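You operate a simulated robot arm through the tools that you are given. There is no shell and no other tool. Be economical: measure what you need, move in short steps, check, and stop when the job is done.

Carry out the task below with a simulated robot arm. There is one attempt and no reset: what you move stays moved.

JOB
Berth the red ship at berth 1 and lower crane 3's boom over it.
Fine: slide the ship in to the pier and drop both its latches over the bollards before the red handwheel brings the boom down; its containers stay aboard; leave the other controls.

It is judged by the outcome, as a careful person would: the job done as asked, and still so three seconds after it is handed in. It fails if anything else is knocked over, pushed out of place, dropped, spilled or broken.

ROBOT AND FRAMES
A 6-joint arm with a two-finger parallel gripper, fixed in place. Base frame: the origin is at the foot of the arm, x ahead of it, y to its left, z up. Lengths are in mm, angles in rad, forces in N, time in s.
With the tool pointing down near the work surface it reaches from about 300 to 700 mm from the base axis. Its first joint turns from -2.897 to 2.897 rad. Payload 4.1 kg.
Tool frame: the origin (TCP) lies between the finger pads and is the grasp point; the fingertips stand 23 mm ahead of it; z points along the fingers, y is the line along which they close. The gripper opens to 94 mm. The fingers are 38 mm wide and 10 mm thick; the gripper's body (54 by 96 mm) begins 39 mm behind the TCP.
Orientation is that of the tool frame in the base frame, as a unit quaternion [x, y, z, w]. With the fingers straight down and closing along the base's y, the tool's x points along the base's -x, its y along +y and its z along -z.

CONTROLS
- The arm moves only by the tool jog_arm. Its arguments are lists of equal length, an entry for each row: "offset": the shift along the base's x, y, z in units of 20 mm (1.0 is 20 mm), a list of three; "rotation": the turn, a rotation vector about the base's x, y, z in units of 8 degrees (1.0 is 8 degrees), a list of three; "gripper": the closure, from 0 (fully open) to 1 (shut). In form: {"offset": [[dx, dy, dz], ...], "rotation": [[wx, wy, wz], ...], "gripper": [gripper, ...]}. A call has 1 to 20 rows; each row shifts and turns the commanded pose from where the row before left it. A call with a number of a shift or a turn outside -1 to 1 is refused whole. Each row takes 0.2 s and may step no farther than 50 mm and 0.15 rad from the row before; otherwise, or with a gripper value out of range, the whole call is refused. A pose out of reach is approached as far as the arm can. The call stops where the force on the tool passes 90 N (or 10 N more than at its start, if that is more) or the arm is blocked; 0.2 s more then pass. The fingers move at their own pace (about 45 mm/s each) and stop on an object; they squeeze with about 21 N. The grip force told is the motor's: it shows also when the fingers shut on nothing. Time passes only in rows, and 0.2 s behind the last, so rows that do not move let the fingers close. The reply holds the time, the measured pose of the TCP, the force on the tool along the base axes, the opening and the grip force, in the units named above and with some noise.
- Cameras (640 x 400 px; columns grow to the right, rows downward): "scene" is fixed at [400.6, 501, 1374.7]; the picture's right is [-0.97, -0.26, 0.00], its down [-0.20, 0.75, -0.63] and it looks along [0.16, -0.61, -0.77] (base axes); focal length 214 px, centre (320, 200). "wrist" rides on the gripper at [86, 16, -75] in the tool frame; the picture's right is [-0.18, 0.98, 0.00], its down [-0.58, -0.11, -0.81] and it looks along [-0.79, -0.15, 0.59] (tool axes); focal length 243 px, centre (320, 200). There is no depth. A picture from a camera that has moved, and an enlarged one, comes with that camera's place and axes in the base frame and with its lens.
- capture(camera): a new picture of that camera. No time passes.
- lift_body(by): slides the trunk up (or, below 0, down) by that many mm; the arm rides with it, the base frame stays. It gives what a move gives, with no picture.
- inspect(camera, box): a new picture of the part [left, top, right, bottom] of that camera's present view, enlarged. No time passes.
- finish_job(): hands the job in; it is judged then, once.

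Work in short steps. Places have to be worked out from the pictures, the camera data and where the tool is seen: move nearer, look again, correct. Check each grasp and each placing, and mend what went wrong. You have 120 turns and 84 pictures in all, those below and enlarged ones among them. Open the gripper and draw the arm clear of the work before you hand the job in, unless the task says otherwise; then end with one line.

The tools are called after ">>>" as name(argument=value, ...) on one line, values as JSON. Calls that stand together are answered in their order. jog_arm: Moves the arm, as the interface text tells. Its arguments: {"type":"object","properties":{"offset":{"type":"array"},"rotation":{"type":"array"},"gripper":{"type":"array"}},"required":["offset","rotation","gripper"]} The other tools are called the same way: lift_body (by) slides the trunk up or down; capture (camera) takes a picture; inspect (camera, box) takes an enlarged picture of a part of a camera's view; finish_job () hands the job in.

At the start:

```text
t: 0.0
eef_pos: [348.4, -172.8, 1082.8]
tcp_rot: [0.0, 1.0, 0.0, 0.0]
wrist_force: [0.8, 0.1, 0.3]
width: 93.8
grip_force: 0.0
trunk travel left (down, up): [-525.0, 65.0]
```

scene: 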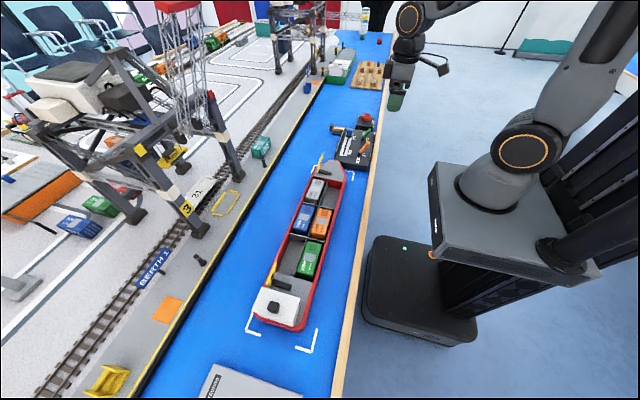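
wrist: 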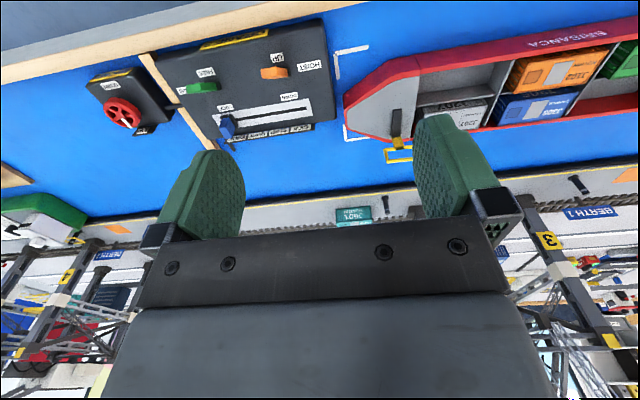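

I start by looking closely at the ship, the pier and the controls.

>>> inspect(camera="scene", box=[180, 140, 380, 360])

>>> inspect(camera="scene", box=[300, 60, 420, 190])

>>> inspect(camera="wrist", box=[60, 0, 640, 240])

```text
1.82 times, centred on (280, 250) of scene
camera zoom: at [400.6, 501.0, 1374.7], right [-0.97, -0.26, 0.0], down [-0.2, 0.75, -0.63], along [0.16, -0.61, -0.77], focal length 390 px, centre (393, 109)
```

zoom: 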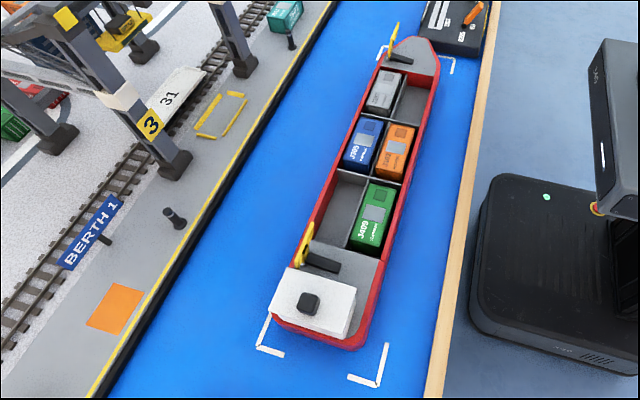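

```text
3.08 times, centred on (360, 125) of scene
camera zoom: at [400.6, 501.0, 1374.7], right [-0.97, -0.26, 0.0], down [-0.2, 0.75, -0.63], along [0.16, -0.61, -0.77], focal length 660 px, centre (197, 431)
```

zoom: 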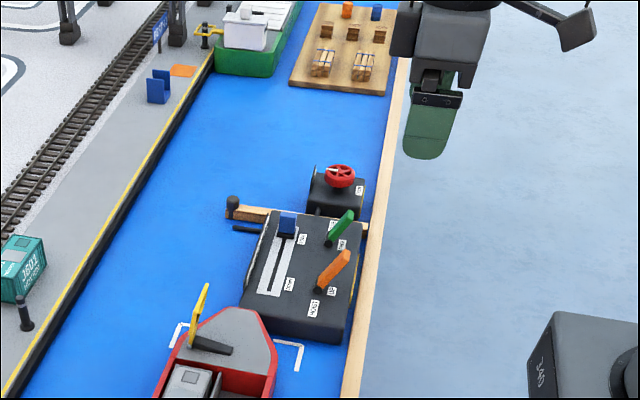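

```text
1.10 times, centred on (350, 120) of wrist
camera zoom: at [263.2, -157.2, 1157.4], right [0.18, 0.98, 0.0], down [0.58, -0.11, 0.81], along [0.79, -0.15, -0.59], focal length 268 px, centre (287, 288)
```

zoom: 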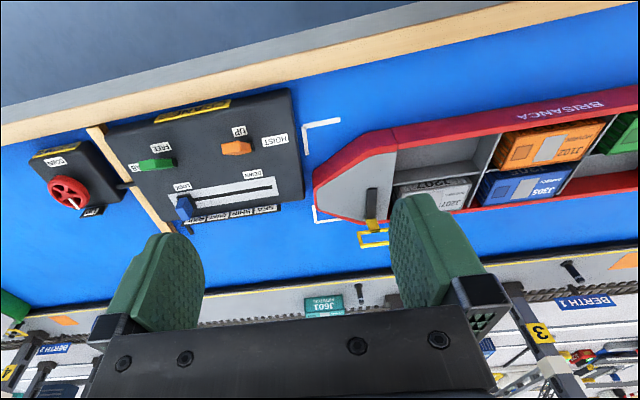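

The pier is toward +x (edge about x≈750), the ship centre about x≈517, and the latches line up in y with bollards at about y≈-72 and 349. I'll move over to read the control boxes.

>>> jog_arm(offset=[[0, -1, -0.4], [0, -1, -0.4], [0, -1, -0.4], [0, -1, -0.4], [0, -1, -0.4], [0, -1, -0.4], [0, -1, -0.4], [0, -1, -0.4], [0, -1, -0.4], [0, -1, -0.4], [0, -1, -0.4]], rotation=[[0, 0, 0], [0, 0, 0], [0, 0, 0], [0, 0, 0], [0, 0, 0], [0, 0, 0], [0, 0, 0], [0, 0, 0], [0, 0, 0], [0, 0, 0], [0, 0, 0]], gripper=[0, 0, 0, 0, 0, 0, 0, 0, 0, 0, 0])

>>> capture(camera="wrist")

```text
t: 2.4
eef_pos: [348.5, -393.7, 996.2]
tcp_rot: [0.001, 1.0, 0.0, -0.001]
wrist_force: [-0.5, -0.8, -0.5]
width: 93.8
grip_force: 0.1
trunk travel left (down, up): [-525.0, 65.0]
```

```text
78 pictures are left
camera wrist: at [262.0, -377.5, 1069.9], right [0.19, 0.98, 0.0], down [0.58, -0.11, 0.81], along [0.79, -0.15, -0.59], focal length 243 px, centre (320, 200)
```

wrist: 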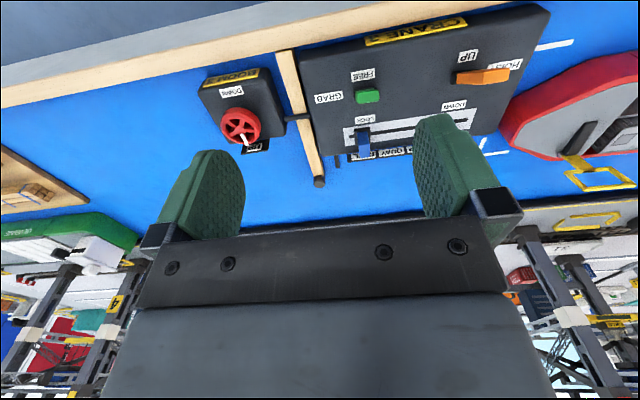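

>>> inspect(camera="wrist", box=[180, 50, 340, 190])

>>> inspect(camera="wrist", box=[480, 60, 640, 220])

```text
2.86 times, centred on (260, 120) of wrist
camera zoom: at [262.0, -377.5, 1069.9], right [0.19, 0.98, 0.0], down [0.58, -0.11, 0.81], along [0.79, -0.15, -0.59], focal length 693 px, centre (491, 429)
```

zoom: 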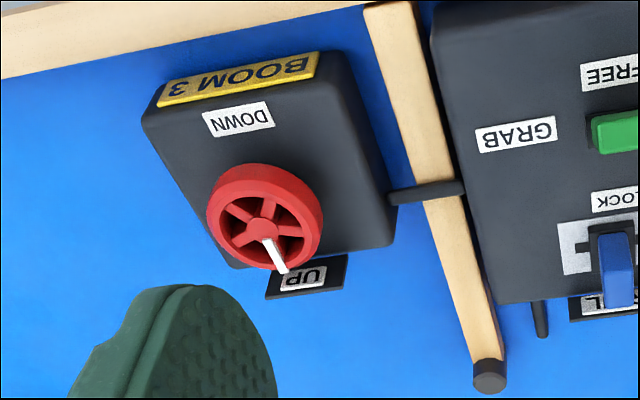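

```text
2.50 times, centred on (560, 140) of wrist
camera zoom: at [262.0, -377.5, 1069.9], right [0.19, 0.98, 0.0], down [0.58, -0.11, 0.81], along [0.79, -0.15, -0.59], focal length 606 px, centre (-280, 350)
```

zoom: 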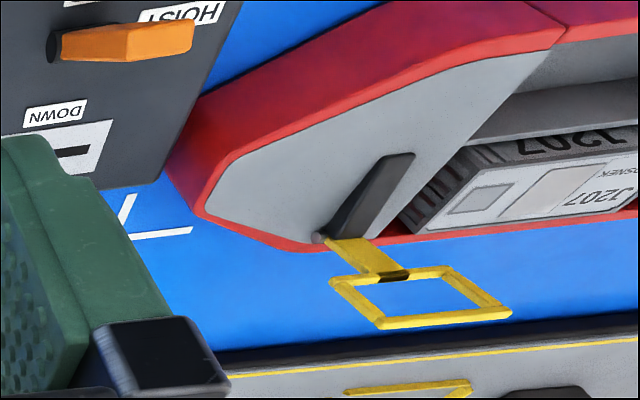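

The wheel's white pointer is at UP (far side) and DOWN is on the near side; the wheel is at about (430,-506,824), diameter about 50. Next I look along the ship from its near side.

>>> jog_arm(offset=[[-0.5, 1, 0], [-0.5, 1, 0], [-0.5, 1, 0], [-0.5, 1, 0], [0, 1, 0], [0, 1, 0], [0, 1, 0], [0, 1, 0], [0, 1, 0], [0, 1, 0], [0, 1, 0], [0, 1, 0], [0, 1, 0], [0, 1, 0], [0, 1, 0], [0, 1, 0], [0, 1, 0], [0, 1, 0], [0, 1, 0], [0, 1, 0]], rotation=[[0, 0, 0], [0, 0, 0], [0, 0, 0], [0, 0, 0], [0, 0, 0], [0, 0, 0], [0, 0, 0], [0, 0, 0], [0, 0, 0], [0, 0, 0], [0, 0, 0], [0, 0, 0], [0, 0, 0], [0, 0, 0], [0, 0, 0], [0, 0, 0], [0, 0, 0], [0, 0, 0], [0, 0, 0], [0, 0, 0]], gripper=[0, 0, 0, 0, 0, 0, 0, 0, 0, 0, 0, 0, 0, 0, 0, 0, 0, 0, 0, 0])

>>> capture(camera="wrist")

```text
t: 6.6
eef_pos: [308.3, 7.8, 993.5]
tcp_rot: [0.001, 1.0, 0.0, 0.0]
wrist_force: [0.1, -0.3, -0.1]
width: 93.9
grip_force: 0.0
trunk travel left (down, up): [-525.0, 65.0]
```

```text
75 pictures are left
camera wrist: at [222.5, 23.7, 1068.7], right [0.19, 0.98, 0.0], down [0.58, -0.11, 0.81], along [0.79, -0.15, -0.59], focal length 243 px, centre (320, 200)
```

wrist: 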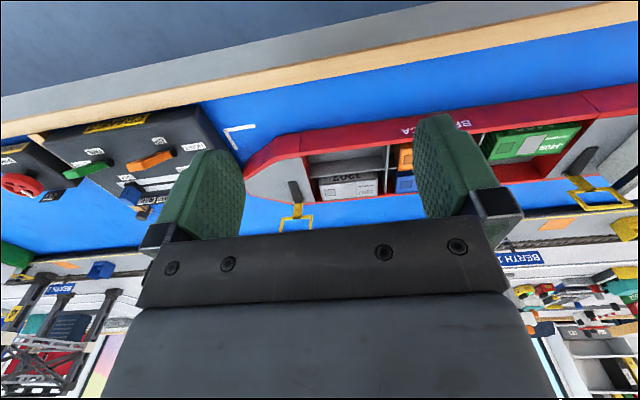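

Ship beam is roughly 110 (x≈461–575), too wide to grip, so I'll push its near side with the open fingers around y≈145. I move down in stages to a spot near the hull.

>>> jog_arm(offset=[[0.6, 1, -0.5], [0.6, 1, -0.5], [0.6, 1, -0.5], [0.6, 1, -1], [0.6, 1, -1], [0.6, 1, -1], [0.6, 0.8, -1], [0.3, 0, -1]], rotation=[[0, 0, 0], [0, 0, 0], [0, 0, 0], [0, 0, 0], [0, 0, 0], [0, 0, 0], [0, 0, 0], [0, 0, 0]], gripper=[0, 0, 0, 0, 0, 0, 0, 0])

>>> capture(camera="wrist")

>>> capture(camera="scene")

```text
t: 8.4
eef_pos: [401.5, 142.6, 863.9]
tcp_rot: [-0.001, 1.0, 0.0, 0.001]
wrist_force: [0.9, 0.1, 0.1]
width: 93.7
grip_force: 0.0
trunk travel left (down, up): [-525.0, 65.0]
```

```text
74 pictures are left
camera wrist: at [314.6, 159.2, 938.1], right [0.18, 0.98, 0.0], down [0.58, -0.11, 0.81], along [0.79, -0.15, -0.59], focal length 243 px, centre (320, 200)
```

wrist: 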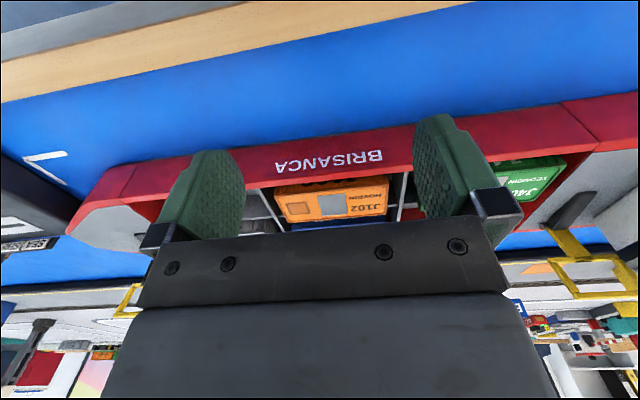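

```text
73 pictures are left
```

scene: 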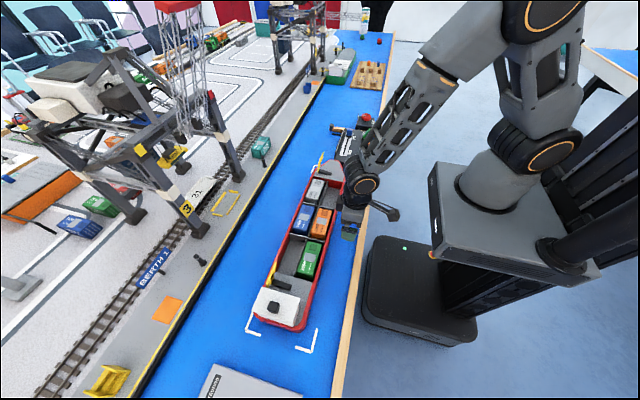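

Near hull side is at x≈470, z 760–800. I lower the fingers to z≈793 alongside it and then approach.

>>> jog_arm(offset=[[0, 0, -0.9], [0, 0, -0.9], [0, 0, -0.9], [0.3, 0, -0.8], [0.7, 0, 0], [0.6, 0, 0], [0.3, 0, 0]], rotation=[[0, 0, 0], [0, 0, 0], [0, 0, 0], [0, 0, 0], [0, 0, 0], [0, 0, 0], [0, 0, 0]], gripper=[0, 0, 0, 0, 0, 0, 0])

>>> capture(camera="wrist")

```text
t: 10.0
eef_pos: [436.9, 141.6, 795.1]
tcp_rot: [0.001, 1.0, 0.0, -0.001]
wrist_force: [-3.7, -1.1, -0.2]
width: 94.1
grip_force: 0.2
trunk travel left (down, up): [-525.0, 65.0]
```

```text
72 pictures are left
camera wrist: at [351.2, 158.7, 869.5], right [0.19, 0.98, 0.0], down [0.58, -0.11, 0.81], along [0.79, -0.15, -0.59], focal length 243 px, centre (320, 200)
```

wrist: 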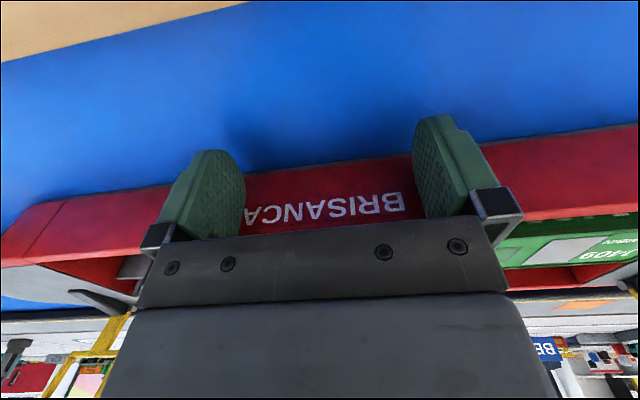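

A slight force of -3.7 N suggests contact. I push slowly toward the pier by 60 mm and check.

>>> jog_arm(offset=[[0.4, 0, 0], [0.4, 0, 0], [0.4, 0, 0], [0.4, 0, 0], [0.4, 0, 0], [0.4, 0, 0], [0.4, 0, 0], [0.2, 0, 0]], rotation=[[0, 0, 0], [0, 0, 0], [0, 0, 0], [0, 0, 0], [0, 0, 0], [0, 0, 0], [0, 0, 0], [0, 0, 0]], gripper=[0, 0, 0, 0, 0, 0, 0, 0])

>>> inspect(camera="scene", box=[180, 140, 380, 360])

```text
t: 11.8
eef_pos: [495.9, 142.0, 794.9]
tcp_rot: [0.002, 1.0, 0.0, 0.0]
wrist_force: [-5.7, -0.5, 1.4]
width: 94.3
grip_force: 0.0
trunk travel left (down, up): [-525.0, 65.0]
```

```text
1.82 times, centred on (280, 250) of scene
camera zoom: at [400.6, 501.0, 1374.7], right [-0.97, -0.26, 0.0], down [-0.2, 0.75, -0.63], along [0.16, -0.61, -0.77], focal length 390 px, centre (393, 109)
```

zoom: 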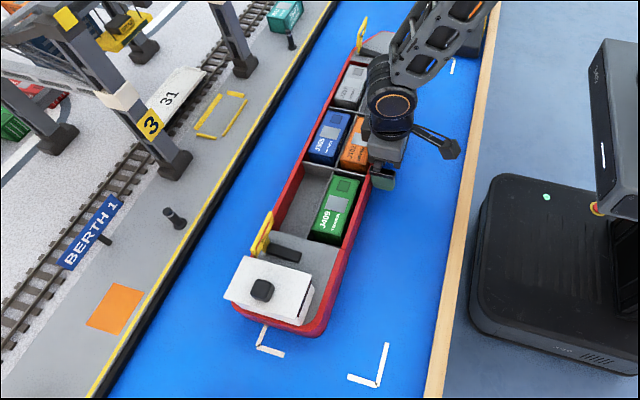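

It slides easily (~6 N). I continue another 60 mm.

>>> jog_arm(offset=[[0.4, 0, 0], [0.4, 0, 0], [0.4, 0, 0], [0.4, 0, 0], [0.4, 0, 0], [0.4, 0, 0], [0.4, 0, 0], [0.2, 0, 0]], rotation=[[0, 0, 0], [0, 0, 0], [0, 0, 0], [0, 0, 0], [0, 0, 0], [0, 0, 0], [0, 0, 0], [0, 0, 0]], gripper=[0, 0, 0, 0, 0, 0, 0, 0])

>>> inspect(camera="scene", box=[180, 140, 380, 360])

>>> capture(camera="wrist")

```text
t: 13.6
eef_pos: [559.0, 143.7, 796.1]
tcp_rot: [0.0, 1.0, 0.0, 0.0]
wrist_force: [-5.8, 0.5, 1.8]
width: 94.0
grip_force: 0.0
trunk travel left (down, up): [-525.0, 65.0]
```

```text
1.82 times, centred on (280, 250) of scene
camera zoom: at [400.6, 501.0, 1374.7], right [-0.97, -0.26, 0.0], down [-0.2, 0.75, -0.63], along [0.16, -0.61, -0.77], focal length 390 px, centre (393, 109)
```

zoom: 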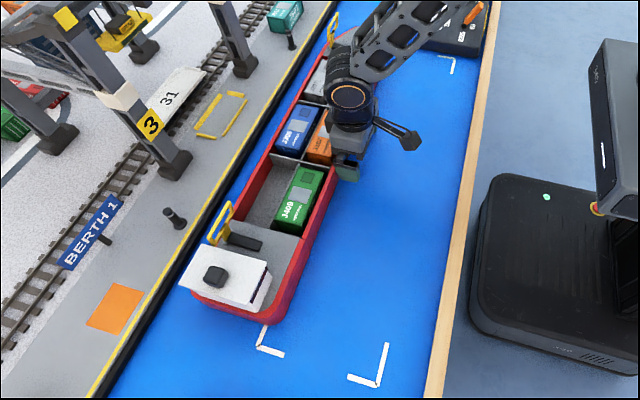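

```text
69 pictures are left
camera wrist: at [472.1, 158.9, 870.0], right [0.18, 0.98, 0.0], down [0.58, -0.11, 0.81], along [0.79, -0.15, -0.59], focal length 243 px, centre (320, 200)
```

wrist: 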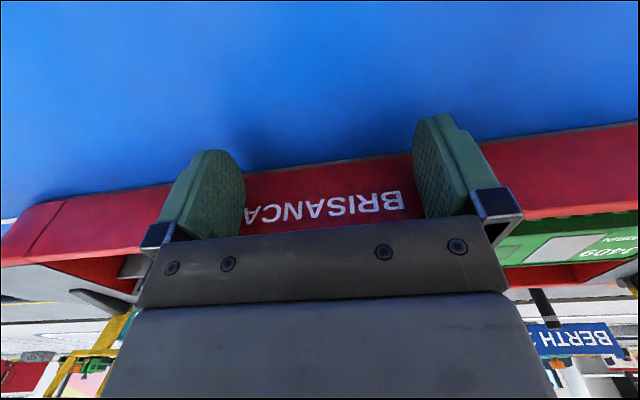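

The ship is still square to the pier with some 30–50 mm left. I keep pushing in finer steps and watch for the force rising.

>>> jog_arm(offset=[[0.3, 0, 0], [0.3, 0, 0], [0.3, 0, 0], [0.3, 0, 0], [0.3, 0, 0]], rotation=[[0, 0, 0], [0, 0, 0], [0, 0, 0], [0, 0, 0], [0, 0, 0]], gripper=[0, 0, 0, 0, 0])

>>> inspect(camera="scene", box=[180, 140, 380, 360])

```text
t: 14.8
eef_pos: [588.7, 142.6, 795.7]
tcp_rot: [0.0, 1.0, -0.001, 0.0]
wrist_force: [-5.4, 0.7, 1.0]
width: 93.9
grip_force: 0.2
trunk travel left (down, up): [-525.0, 65.0]
```

```text
1.82 times, centred on (280, 250) of scene
camera zoom: at [400.6, 501.0, 1374.7], right [-0.97, -0.26, 0.0], down [-0.2, 0.75, -0.63], along [0.16, -0.61, -0.77], focal length 390 px, centre (393, 109)
```

zoom: 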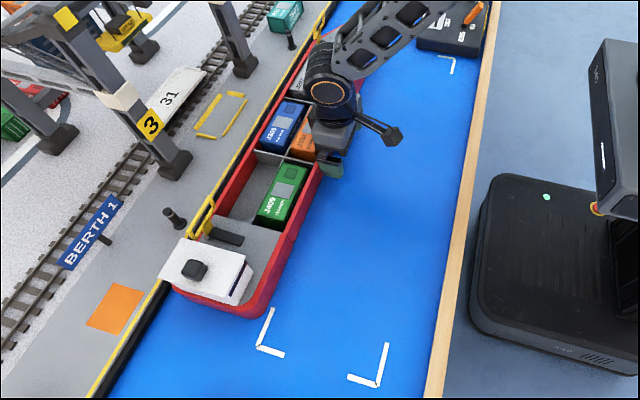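

Close now. I continue in 3 mm steps.

>>> jog_arm(offset=[[0.15, 0, 0], [0.15, 0, 0], [0.15, 0, 0], [0.15, 0, 0], [0.15, 0, 0], [0.15, 0, 0]], rotation=[[0, 0, 0], [0, 0, 0], [0, 0, 0], [0, 0, 0], [0, 0, 0], [0, 0, 0]], gripper=[0, 0, 0, 0, 0, 0])

>>> inspect(camera="scene", box=[180, 140, 380, 360])

```text
t: 16.2
eef_pos: [604.2, 142.9, 793.6]
tcp_rot: [0.0, 1.0, 0.001, 0.0]
wrist_force: [-9.6, -0.5, 0.2]
width: 94.0
grip_force: 0.0
trunk travel left (down, up): [-525.0, 65.0]
```

```text
1.82 times, centred on (280, 250) of scene
camera zoom: at [400.6, 501.0, 1374.7], right [-0.97, -0.26, 0.0], down [-0.2, 0.75, -0.63], along [0.16, -0.61, -0.77], focal length 390 px, centre (393, 109)
```

zoom: 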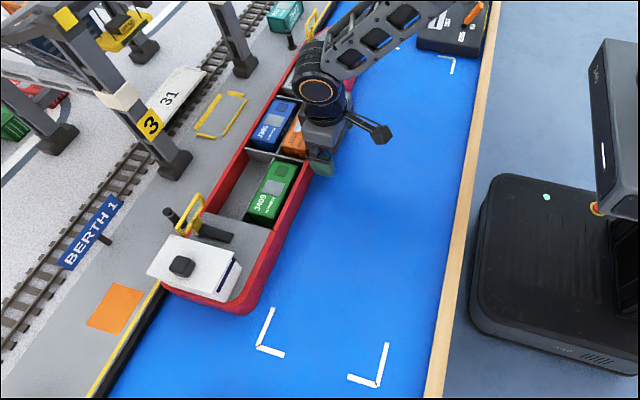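

Force rose to ~10 N: one part probably touches the fender. I push a little more, gently.

>>> jog_arm(offset=[[0.15, 0, 0], [0.15, 0, 0], [0.15, 0, 0]], rotation=[[0, 0, 0], [0, 0, 0], [0, 0, 0]], gripper=[0, 0, 0])

```text
t: 17.0
eef_pos: [605.1, 141.7, 795.2]
tcp_rot: [-0.001, 1.0, -0.001, -0.007]
wrist_force: [-61.4, -0.3, 9.8]
width: 93.7
grip_force: 0.2
trunk travel left (down, up): [-525.0, 65.0]
```

It is firmly against the pier (61 N, no yaw slip). I back off and rise to look at the ship from above.

>>> jog_arm(offset=[[-0.5, 0, 0], [-1, 0, 0], [-1, 0, 0], [-1, 0, 0.5], [-1, 0, 1], [-1, 0, 1], [-1, 0, 1], [-1, 0, 1], [-1, 0, 1], [-1, 0, 1], [0, 0, 1], [0, 0, 1], [0, 0, 1]], rotation=[[0, 0, 0], [0, 0, 0], [0, 0, 0], [0, 0, 0], [0, 0, 0], [0, 0, 0], [0, 0, 0], [0, 0, 0], [0, 0, 0], [0, 0, 0], [0, 0, 0], [0, 0, 0], [0, 0, 0]], gripper=[0, 0, 0, 0, 0, 0, 0, 0, 0, 0, 0, 0, 0])

>>> inspect(camera="scene", box=[240, 130, 340, 220])

>>> inspect(camera="scene", box=[220, 220, 340, 320])

>>> capture(camera="wrist")

```text
t: 19.8
eef_pos: [423.9, 143.9, 985.4]
tcp_rot: [0.0, 1.0, -0.001, 0.0]
wrist_force: [0.5, 0.6, -0.2]
width: 94.2
grip_force: 0.1
trunk travel left (down, up): [-525.0, 65.0]
```

```text
4.44 times, centred on (290, 175) of scene
camera zoom: at [400.6, 501.0, 1374.7], right [-0.97, -0.26, 0.0], down [-0.2, 0.75, -0.63], along [0.16, -0.61, -0.77], focal length 953 px, centre (453, 311)
```

zoom: 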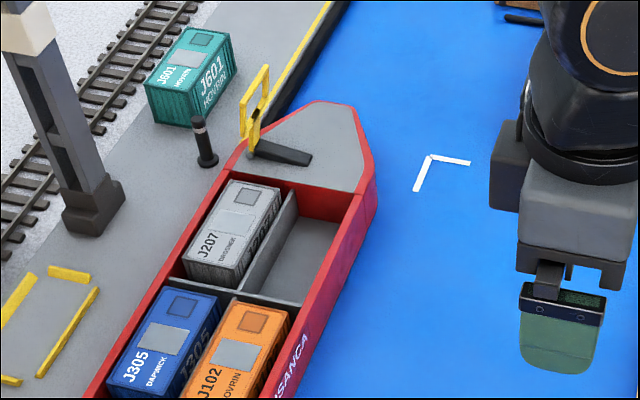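

```text
4.00 times, centred on (280, 270) of scene
camera zoom: at [400.6, 501.0, 1374.7], right [-0.97, -0.26, 0.0], down [-0.2, 0.75, -0.63], along [0.16, -0.61, -0.77], focal length 858 px, centre (480, -80)
```

zoom: 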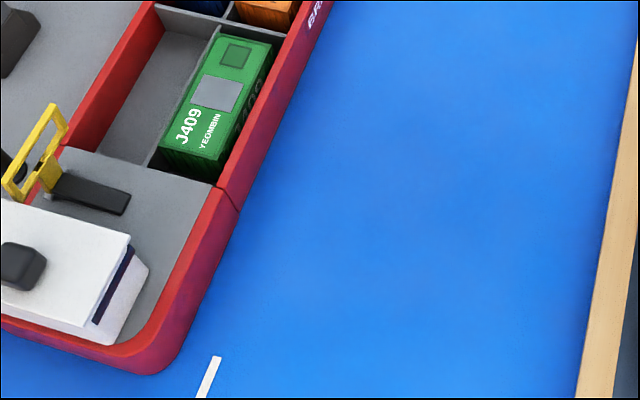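

```text
64 pictures are left
camera wrist: at [338.3, 159.8, 1059.9], right [0.18, 0.98, 0.0], down [0.58, -0.11, 0.81], along [0.79, -0.15, -0.59], focal length 243 px, centre (320, 200)
```

wrist: 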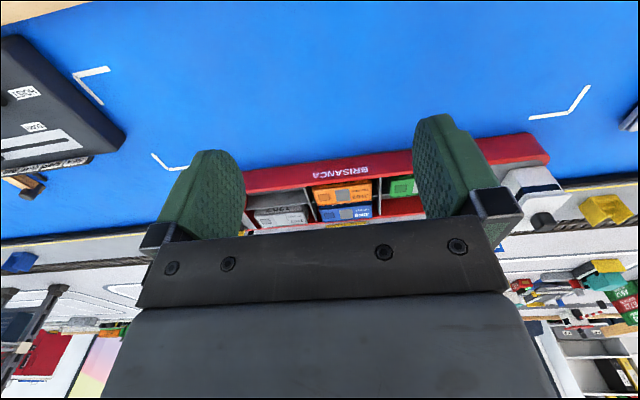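

The ship is snug and all containers aboard. Bow latch: loop top at about (724,-79,884), leaning inboard about 12°, hinge (740,-79,810), bollard (784,-72). I'll tilt the tool outward 40°, half-close the fingers and come up behind the loop to nudge it over.

>>> jog_arm(offset=[[0.9, -0.93, -0.2], [0.9, -0.93, -0.2], [0.9, -0.93, -0.2], [0.9, -0.93, -0.2], [0.9, -0.93, -0.2], [0.9, -0.93, -0.2], [0.9, -0.93, -0.2], [0.9, -0.93, -0.2], [0.9, -0.93, -0.2], [0.9, -0.93, -0.2], [0.9, -0.93, -0.2], [0.9, -0.93, -0.2]], rotation=[[0, 0, 0], [0, -1, 0], [0, -1, 0], [0, -1, 0], [0, -1, 0], [0, -1, 0], [0, 0, 0], [0, 0, 0], [0, 0, 0], [0, 0, 0], [0, 0, 0], [0, 0, 0]], gripper=[0.68, 0.68, 0.68, 0.68, 0.68, 0.68, 0.68, 0.68, 0.68, 0.68, 0.68, 0.68])

>>> capture(camera="wrist")

>>> inspect(camera="scene", box=[220, 80, 380, 200])

```text
t: 22.4
eef_pos: [626.3, -74.9, 939.4]
tcp_rot: [0.006, 0.956, -0.019, 0.292]
wrist_force: [0.1, -0.8, 0.1]
width: 30.1
grip_force: 0.1
out of reach, approached as far as the arm can: row 6
trunk travel left (down, up): [-525.0, 65.0]
```

```text
63 pictures are left
camera wrist: at [513.9, -55.9, 952.7], right [0.18, 0.98, 0.07], down [0.03, -0.08, 1.0], along [0.98, -0.17, -0.04], focal length 243 px, centre (320, 200)
```

wrist: 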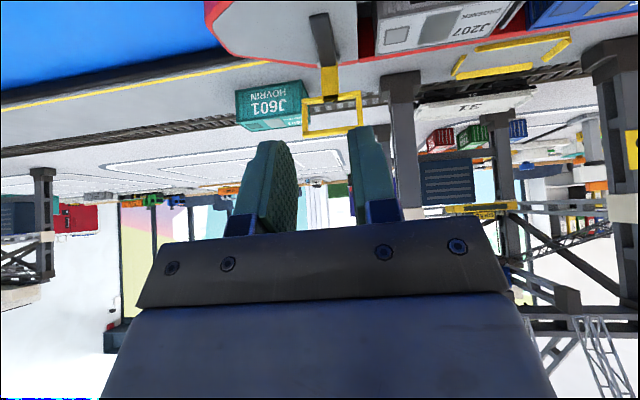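

```text
3.33 times, centred on (300, 140) of scene
camera zoom: at [400.6, 501.0, 1374.7], right [-0.97, -0.26, 0.0], down [-0.2, 0.75, -0.63], along [0.16, -0.61, -0.77], focal length 715 px, centre (387, 400)
```

zoom: 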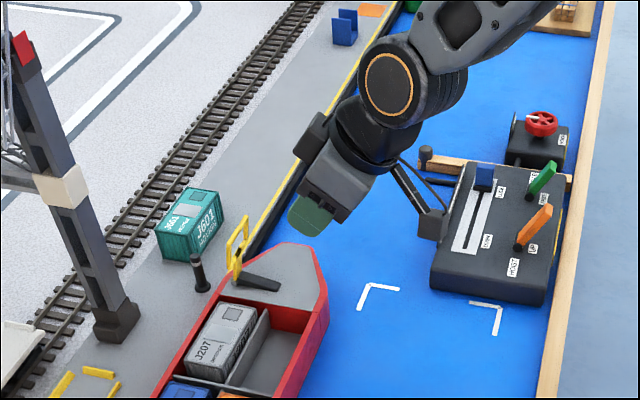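

Loop centre confirmed at about (724,-77,883), about 48 wide. I lower to z≈878 and come closer behind it.

>>> jog_arm(offset=[[0.5, -0.1, -1], [0.5, 0, -1], [0.5, 0, -1], [0.6, 0, 0]], rotation=[[0, -0.3, 0], [0, -0.3, 0], [0, 0, 0], [0, 0, 0]], gripper=[0.68, 0.68, 0.68, 0.68])

>>> capture(camera="wrist")

>>> inspect(camera="scene", box=[220, 80, 380, 200])

```text
t: 23.4
eef_pos: [659.3, -73.9, 903.2]
tcp_rot: [0.006, 0.943, -0.019, 0.332]
wrist_force: [0.3, 0.3, -0.6]
width: 30.0
grip_force: 0.1
out of reach, approached as far as the arm can: row 2, 3
trunk travel left (down, up): [-525.0, 65.0]
```

```text
61 pictures are left
camera wrist: at [544.6, -55.1, 906.8], right [0.17, 0.98, 0.08], down [-0.05, -0.08, 1.0], along [0.98, -0.17, 0.04], focal length 243 px, centre (320, 200)
```

wrist: 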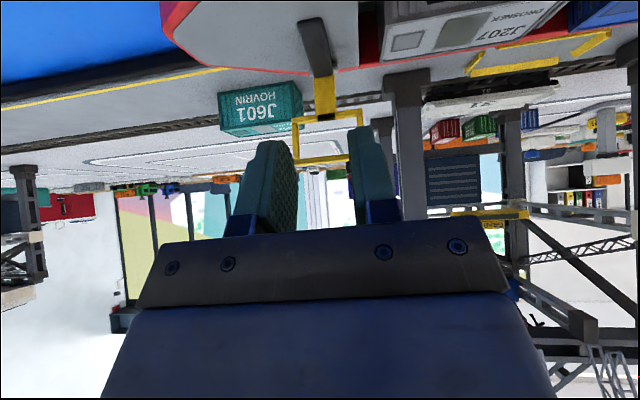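

```text
3.33 times, centred on (300, 140) of scene
camera zoom: at [400.6, 501.0, 1374.7], right [-0.97, -0.26, 0.0], down [-0.2, 0.75, -0.63], along [0.16, -0.61, -0.77], focal length 715 px, centre (387, 400)
```

zoom: 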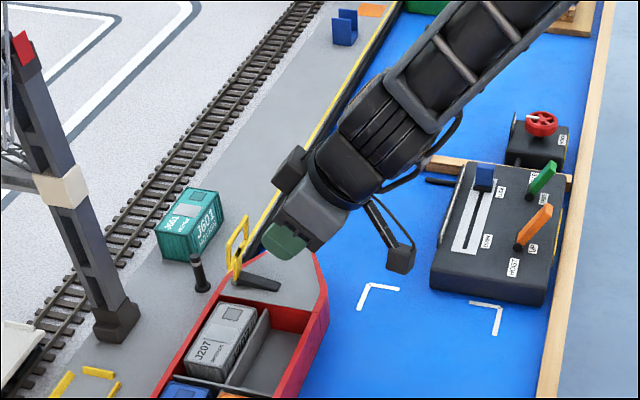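

The arm is at its reach limit here. I back off upward, then lower the trunk 150 mm for more reach.

>>> jog_arm(offset=[[-1, 0, 0.5], [-1, 0, 0.9], [-1, 0, 1], [-1, 0, 1], [-1, 0, 1], [-1, 0, 1], [-1, 0, 1], [0, 0, 1], [0, 0, 1]], rotation=[[0, 0, 0], [0, 0, 0], [0, 0, 0], [0, 0, 0], [0, 0, 0], [0, 0, 0], [0, 0, 0], [0, 0, 0], [0, 0, 0]], gripper=[0.68, 0.68, 0.68, 0.68, 0.68, 0.68, 0.68, 0.68, 0.68])

>>> lift_body(by=-150)

>>> capture(camera="scene")

```text
t: 25.4
eef_pos: [517.2, -73.9, 1071.8]
tcp_rot: [0.009, 0.943, -0.021, 0.332]
wrist_force: [-0.9, -0.1, 0.5]
width: 30.4
grip_force: 0.0
trunk travel left (down, up): [-525.0, 65.0]
```

```text
t: 27.1
eef_pos: [517.5, -73.7, 922.3]
tcp_rot: [0.008, 0.943, -0.021, 0.332]
wrist_force: [-0.5, -0.2, -0.1]
width: 30.1
grip_force: 0.0
trunk travel left (down, up): [-375.0, 215.0]
```

```text
59 pictures are left
```

scene: 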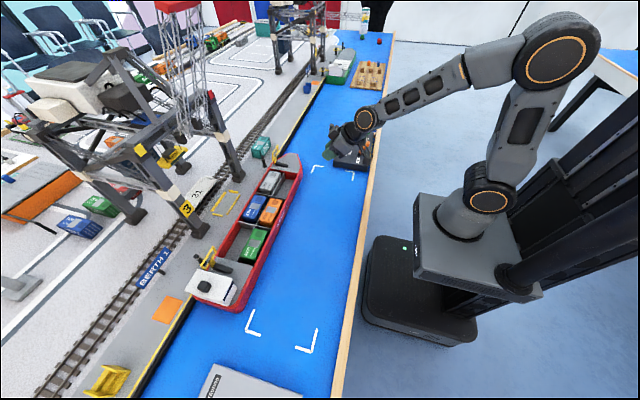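

Now I approach again at z≈880 with the extra reach.

>>> jog_arm(offset=[[1, -0.05, -0.5], [1, -0.05, -0.5], [1, -0.05, -0.5], [1, 0, -0.5], [1, 0, 0], [1, 0, 0], [0.8, 0, 0], [0.5, 0, 0]], rotation=[[0, 0, 0], [0, 0, 0], [0, 0, 0], [0, 0, 0], [0, 0, 0], [0, 0, 0], [0, 0, 0], [0, 0, 0]], gripper=[0.68, 0.68, 0.68, 0.68, 0.68, 0.68, 0.68, 0.68])

>>> capture(camera="wrist")

>>> inspect(camera="scene", box=[220, 80, 380, 200])

```text
t: 28.9
eef_pos: [661.5, -76.8, 882.1]
tcp_rot: [0.006, 0.943, -0.019, 0.332]
wrist_force: [-0.2, 0.4, 0.3]
width: 30.0
grip_force: 0.0
trunk travel left (down, up): [-375.0, 215.0]
```

```text
58 pictures are left
camera wrist: at [549.8, -57.2, 884.8], right [0.17, 0.98, 0.08], down [-0.06, -0.08, 1.0], along [0.98, -0.17, 0.04], focal length 243 px, centre (320, 200)
```

wrist: 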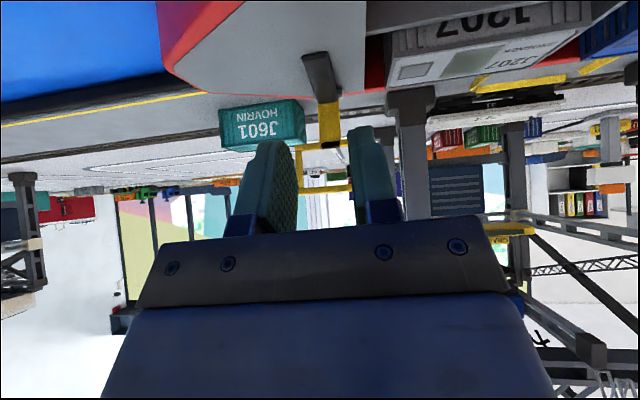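

```text
3.33 times, centred on (300, 140) of scene
camera zoom: at [400.6, 501.0, 1374.7], right [-0.97, -0.26, 0.0], down [-0.2, 0.75, -0.63], along [0.16, -0.61, -0.77], focal length 715 px, centre (387, 400)
```

zoom: 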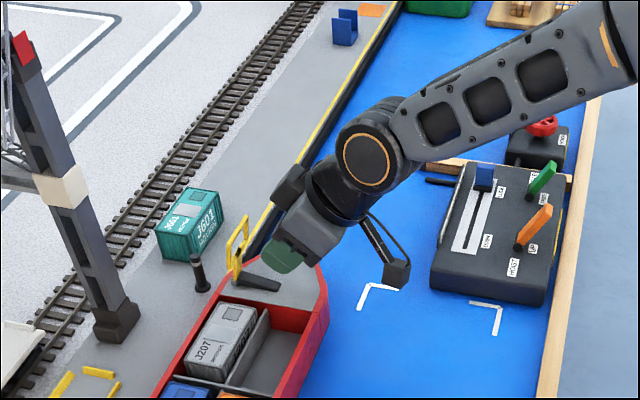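

The fingers line up with the loop's side bars. I push forward slowly.

>>> jog_arm(offset=[[0.5, 0, 0], [0.5, 0, 0], [0.5, 0, 0], [0.5, 0, 0], [0.5, 0, 0], [0.5, 0, 0]], rotation=[[0, 0, 0], [0, 0, 0], [0, 0, 0], [0, 0, 0], [0, 0, 0], [0, 0, 0]], gripper=[0.68, 0.68, 0.68, 0.68, 0.68, 0.68])

>>> capture(camera="wrist")

>>> inspect(camera="scene", box=[240, 100, 340, 170])

```text
t: 30.4
eef_pos: [724.4, -76.3, 883.1]
tcp_rot: [0.007, 0.943, -0.02, 0.332]
wrist_force: [-0.5, 0.4, -0.1]
width: 30.1
grip_force: 0.1
trunk travel left (down, up): [-375.0, 215.0]
```

```text
56 pictures are left
camera wrist: at [610.2, -57.6, 886.2], right [0.17, 0.98, 0.08], down [-0.05, -0.08, 1.0], along [0.98, -0.17, 0.04], focal length 243 px, centre (320, 200)
```

wrist: 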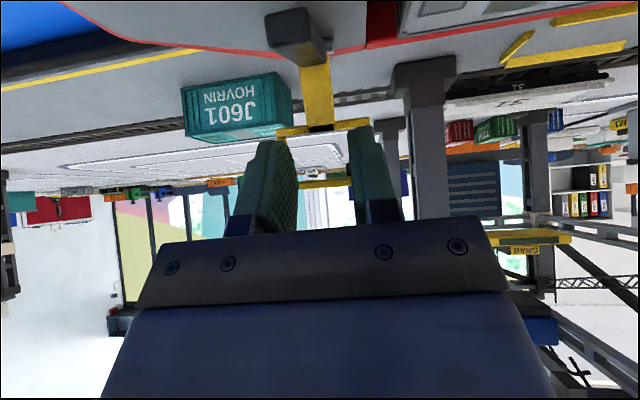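

```text
5.71 times, centred on (290, 135) of scene
camera zoom: at [400.6, 501.0, 1374.7], right [-0.97, -0.26, 0.0], down [-0.2, 0.75, -0.63], along [0.16, -0.61, -0.77], focal length 1226 px, centre (491, 571)
```

zoom: 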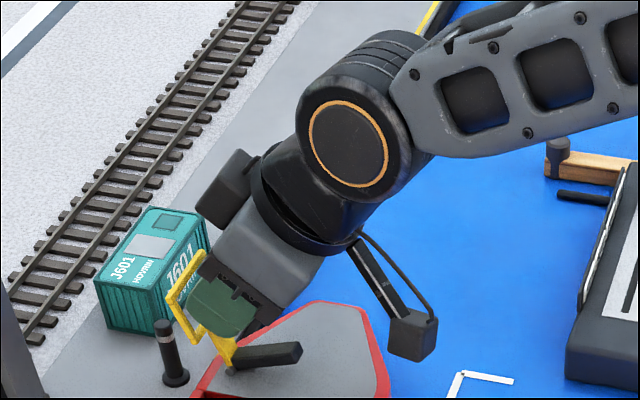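

The loop is turning and its handle is rising. I keep pushing another 30 mm.

>>> jog_arm(offset=[[0.5, 0, 0], [0.5, 0, 0], [0.5, 0, 0], [0, 0, 0]], rotation=[[0, 0, 0], [0, 0, 0], [0, 0, 0], [0, 0, 0]], gripper=[0.68, 0.68, 0.68, 0.68])

>>> inspect(camera="scene", box=[240, 100, 340, 170])

```text
t: 31.4
eef_pos: [753.2, -76.6, 882.7]
tcp_rot: [0.007, 0.943, -0.019, 0.332]
wrist_force: [0.9, -0.2, 0.2]
width: 30.3
grip_force: 0.2
trunk travel left (down, up): [-375.0, 215.0]
```

```text
5.71 times, centred on (290, 135) of scene
camera zoom: at [400.6, 501.0, 1374.7], right [-0.97, -0.26, 0.0], down [-0.2, 0.75, -0.63], along [0.16, -0.61, -0.77], focal length 1226 px, centre (491, 571)
```

zoom: 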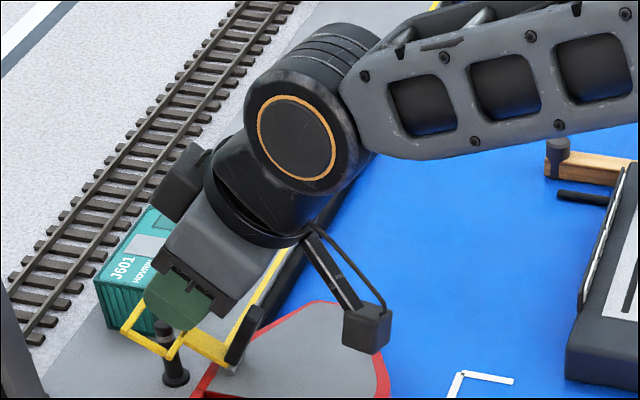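

The loop has tipped over the bollard. I withdraw to see how it settled.

>>> jog_arm(offset=[[-0.7, 0, 0.3], [-1, 0, 0.5], [-1, 0, 0.5], [-1, 0, 0.5], [-1, 0, 0.5], [-1, 0, 0.5]], rotation=[[0, 0, 0], [0, 0, 0], [0, 0, 0], [0, 0, 0], [0, 0, 0], [0, 0, 0]], gripper=[0.68, 0.68, 0.68, 0.68, 0.68, 0.68])

>>> inspect(camera="scene", box=[240, 110, 340, 180])

>>> capture(camera="wrist")

```text
t: 32.8
eef_pos: [637.4, -75.4, 938.0]
tcp_rot: [0.008, 0.943, -0.02, 0.332]
wrist_force: [0.3, 0.7, -0.5]
width: 30.2
grip_force: 0.1
trunk travel left (down, up): [-375.0, 215.0]
```

```text
5.71 times, centred on (290, 145) of scene
camera zoom: at [400.6, 501.0, 1374.7], right [-0.97, -0.26, 0.0], down [-0.2, 0.75, -0.63], along [0.16, -0.61, -0.77], focal length 1226 px, centre (491, 514)
```

zoom: 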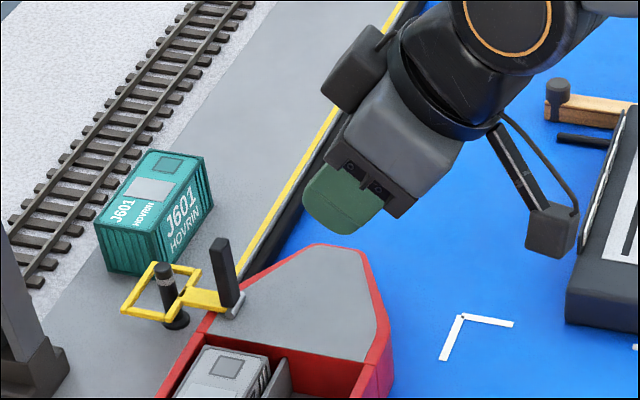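

```text
52 pictures are left
camera wrist: at [524.2, -55.8, 941.0], right [0.17, 0.98, 0.08], down [-0.06, -0.08, 1.0], along [0.98, -0.17, 0.04], focal length 243 px, centre (320, 200)
```

wrist: 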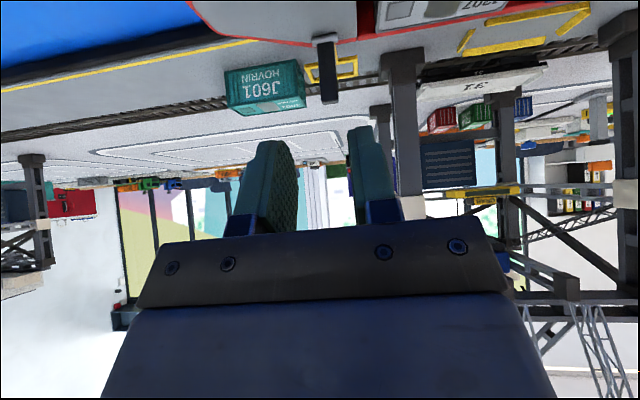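

The bow latch lies flat around its bollard. Now I carry the tool over to the stern, keeping back and high.

>>> jog_arm(offset=[[-1, 1, 1], [-1, 1, 1], [-1, 1, 1], [-1, 1, 1], [-0.5, 1, 0], [0, 1, 0], [0, 1, 0], [0, 1, 0], [0, 1, 0], [0, 1, 0], [0, 1, 0], [0, 1, 0], [0, 1, 0], [0, 1, 0], [0, 1, 0], [0, 1, 0], [0, 1, 0], [0, 1, 0], [0, 1, 0], [0, 1, 0]], rotation=[[0, 0, 0], [0, 0, 0], [0, 0, 0], [0, 0, 0], [0, 0, 0], [0, 0, 0], [0, 0, 0], [0, 0, 0], [0, 0, 0], [0, 0, 0], [0, 0, 0], [0, 0, 0], [0, 0, 0], [0, 0, 0], [0, 0, 0], [0, 0, 0], [0, 0, 0], [0, 0, 0], [0, 0, 0], [0, 0, 0]], gripper=[0.68, 0.68, 0.68, 0.68, 0.68, 0.68, 0.68, 0.68, 0.68, 0.68, 0.68, 0.68, 0.68, 0.68, 0.68, 0.68, 0.68, 0.68, 0.68, 0.68])

>>> capture(camera="wrist")

>>> capture(camera="scene")

```text
t: 37.0
eef_pos: [548.8, 322.1, 1018.2]
tcp_rot: [0.008, 0.943, -0.02, 0.332]
wrist_force: [0.0, -0.4, 0.4]
width: 30.1
grip_force: 0.1
trunk travel left (down, up): [-375.0, 215.0]
```

```text
51 pictures are left
camera wrist: at [435.6, 342.0, 1021.1], right [0.17, 0.98, 0.08], down [-0.05, -0.08, 1.0], along [0.98, -0.17, 0.04], focal length 243 px, centre (320, 200)
```

wrist: 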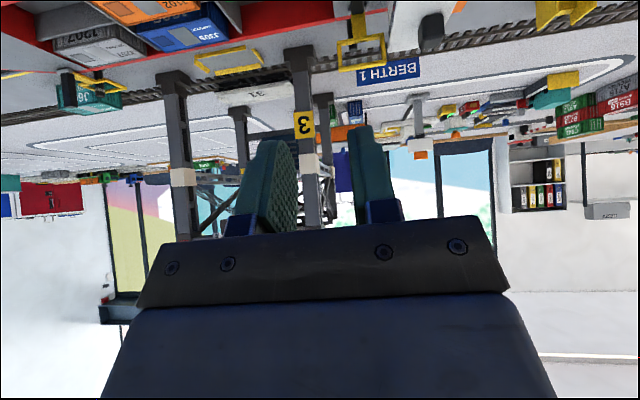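

```text
50 pictures are left
```

scene: 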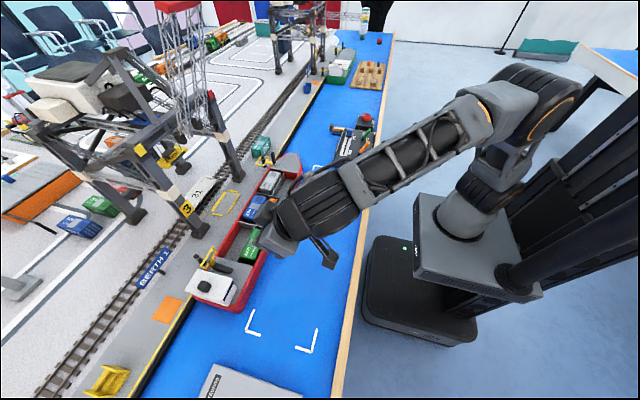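

Stern loop top triangulates to (724,352,883); the bridge roof starts at y≈386, z≲870. I lower the trunk another 100 mm for reach and approach the loop at y≈350.

>>> lift_body(by=-100)

>>> jog_arm(offset=[[1, 0.35, -0.3], [1, 0.35, -0.3], [1, 0.35, -0.3], [1, 0.35, -0.3], [1, 0, -0.3], [0.6, 0, -0.2]], rotation=[[0, 0, 0], [0, 0, 0], [0, 0, 0], [0, 0, 0], [0, 0, 0], [0, 0, 0]], gripper=[0.68, 0.68, 0.68, 0.68, 0.68, 0.68])

>>> capture(camera="wrist")

>>> inspect(camera="scene", box=[170, 210, 310, 310])

```text
t: 38.3
eef_pos: [549.0, 322.1, 917.9]
tcp_rot: [0.007, 0.943, -0.019, 0.332]
wrist_force: [0.1, 0.5, 0.6]
width: 30.1
grip_force: 0.0
trunk travel left (down, up): [-275.0, 315.0]
```

```text
t: 39.7
eef_pos: [660.0, 350.6, 883.1]
tcp_rot: [0.007, 0.943, -0.02, 0.332]
wrist_force: [0.3, -0.7, 0.4]
width: 30.2
grip_force: 0.1
trunk travel left (down, up): [-275.0, 315.0]
```

```text
49 pictures are left
camera wrist: at [547.3, 369.4, 886.5], right [0.17, 0.98, 0.08], down [-0.05, -0.07, 1.0], along [0.98, -0.17, 0.04], focal length 243 px, centre (320, 200)
```

wrist: 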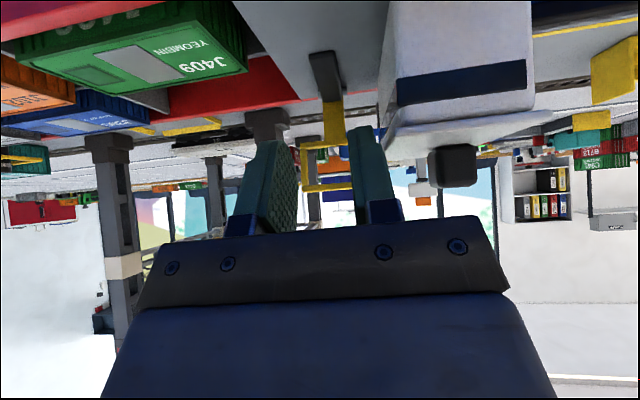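

```text
4.00 times, centred on (240, 260) of scene
camera zoom: at [400.6, 501.0, 1374.7], right [-0.97, -0.26, 0.0], down [-0.2, 0.75, -0.63], along [0.16, -0.61, -0.77], focal length 858 px, centre (640, -40)
```

zoom: 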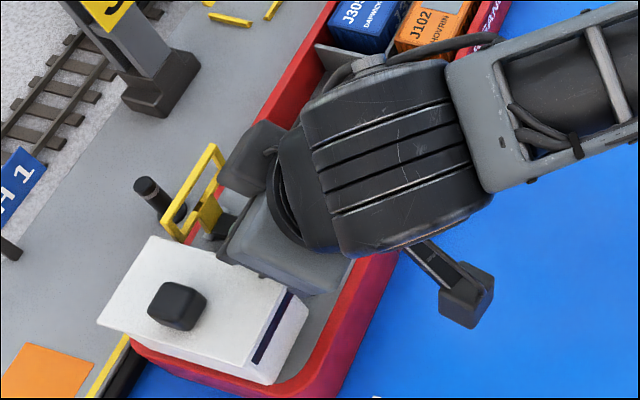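

Clearance over the bridge roof (z≈861) is fine and the fingers face the loop. I push forward.

>>> jog_arm(offset=[[0.5, 0, 0], [0.5, 0, 0], [0.5, 0, 0], [0.5, 0, 0], [0.5, 0, 0], [0.5, 0, 0]], rotation=[[0, 0, 0], [0, 0, 0], [0, 0, 0], [0, 0, 0], [0, 0, 0], [0, 0, 0]], gripper=[0.68, 0.68, 0.68, 0.68, 0.68, 0.68])

>>> inspect(camera="scene", box=[170, 210, 310, 310])

```text
t: 41.1
eef_pos: [697.5, 338.3, 876.2]
tcp_rot: [0.006, 0.943, -0.019, 0.332]
wrist_force: [-0.4, 0.4, 0.7]
width: 30.0
grip_force: 0.0
out of reach, approached as far as the arm can: row 3, 4, 5, 6
trunk travel left (down, up): [-275.0, 315.0]
```

```text
4.00 times, centred on (240, 260) of scene
camera zoom: at [400.6, 501.0, 1374.7], right [-0.97, -0.26, 0.0], down [-0.2, 0.75, -0.63], along [0.16, -0.61, -0.77], focal length 858 px, centre (640, -40)
```

zoom: 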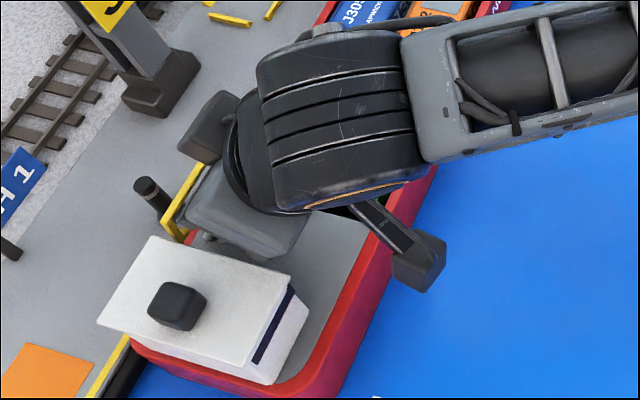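

Reach runs out here. I look at the arm's posture to decide how to gain reach.

>>> capture(camera="scene")

```text
46 pictures are left
```

scene: 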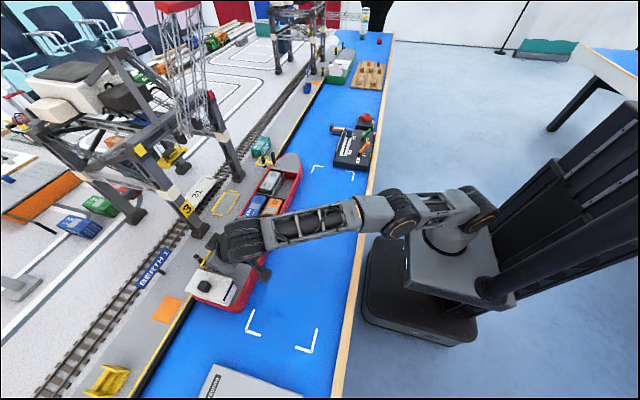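

The arm is straight with the shoulder lower than the wrist. I back off, raise the trunk 120 mm, tilt further (≈58°) and yaw the tool ≈20° toward the stern, which shortens the reach needed.

>>> jog_arm(offset=[[-1, 0, 0.5], [-1, 0, 0.5], [-1, 0, 0.5], [-1, 0, 0.5], [-1, 0, 0.5], [-1, 0, 0]], rotation=[[0, 0, 0], [0, 0, 0], [0, 0, 0], [0, 0, 0], [0, 0, 0], [0, 0, 0]], gripper=[0.68, 0.68, 0.68, 0.68, 0.68, 0.68])

>>> lift_body(by=120)

>>> jog_arm(offset=[[0, 0, 0], [0, 0, 0], [0, 0, 0], [0, 0, 0], [0, 0, 0], [0, 0, 0]], rotation=[[0, -0.8, 0], [0, -0.8, 0], [0, -0.8, 0], [0, 0, 0.9], [0, 0, 0.9], [0, 0, 0.8]], gripper=[0.68, 0.68, 0.68, 0.68, 0.68, 0.68])

>>> capture(camera="wrist")

```text
t: 42.5
eef_pos: [576.6, 337.0, 923.5]
tcp_rot: [0.007, 0.943, -0.02, 0.332]
wrist_force: [-0.2, -0.3, 0.2]
width: 30.0
grip_force: 0.1
trunk travel left (down, up): [-275.0, 315.0]
```

```text
t: 44.0
eef_pos: [576.5, 337.8, 1042.4]
tcp_rot: [0.007, 0.943, -0.02, 0.333]
wrist_force: [0.4, 0.8, -0.5]
width: 30.0
grip_force: 0.0
trunk travel left (down, up): [-395.0, 195.0]
```

```text
t: 45.4
eef_pos: [576.4, 336.8, 1043.4]
tcp_rot: [-0.148, 0.862, 0.07, 0.48]
wrist_force: [-0.4, 0.0, -0.6]
width: 30.0
grip_force: 0.0
trunk travel left (down, up): [-395.0, 195.0]
```

```text
45 pictures are left
camera wrist: at [469.0, 316.9, 1009.6], right [-0.23, 0.96, 0.14], down [-0.33, -0.21, 0.92], along [0.92, 0.16, 0.36], focal length 243 px, centre (320, 200)
```

wrist: 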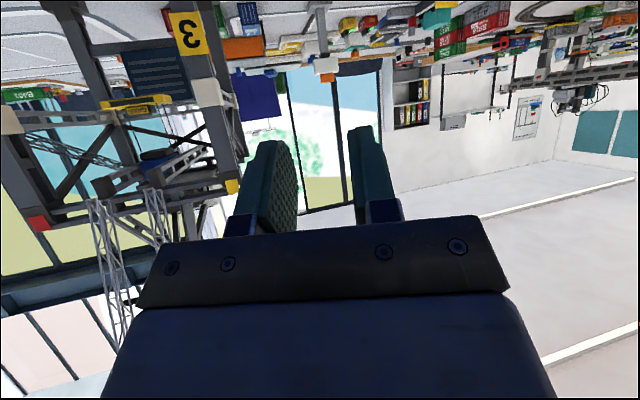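

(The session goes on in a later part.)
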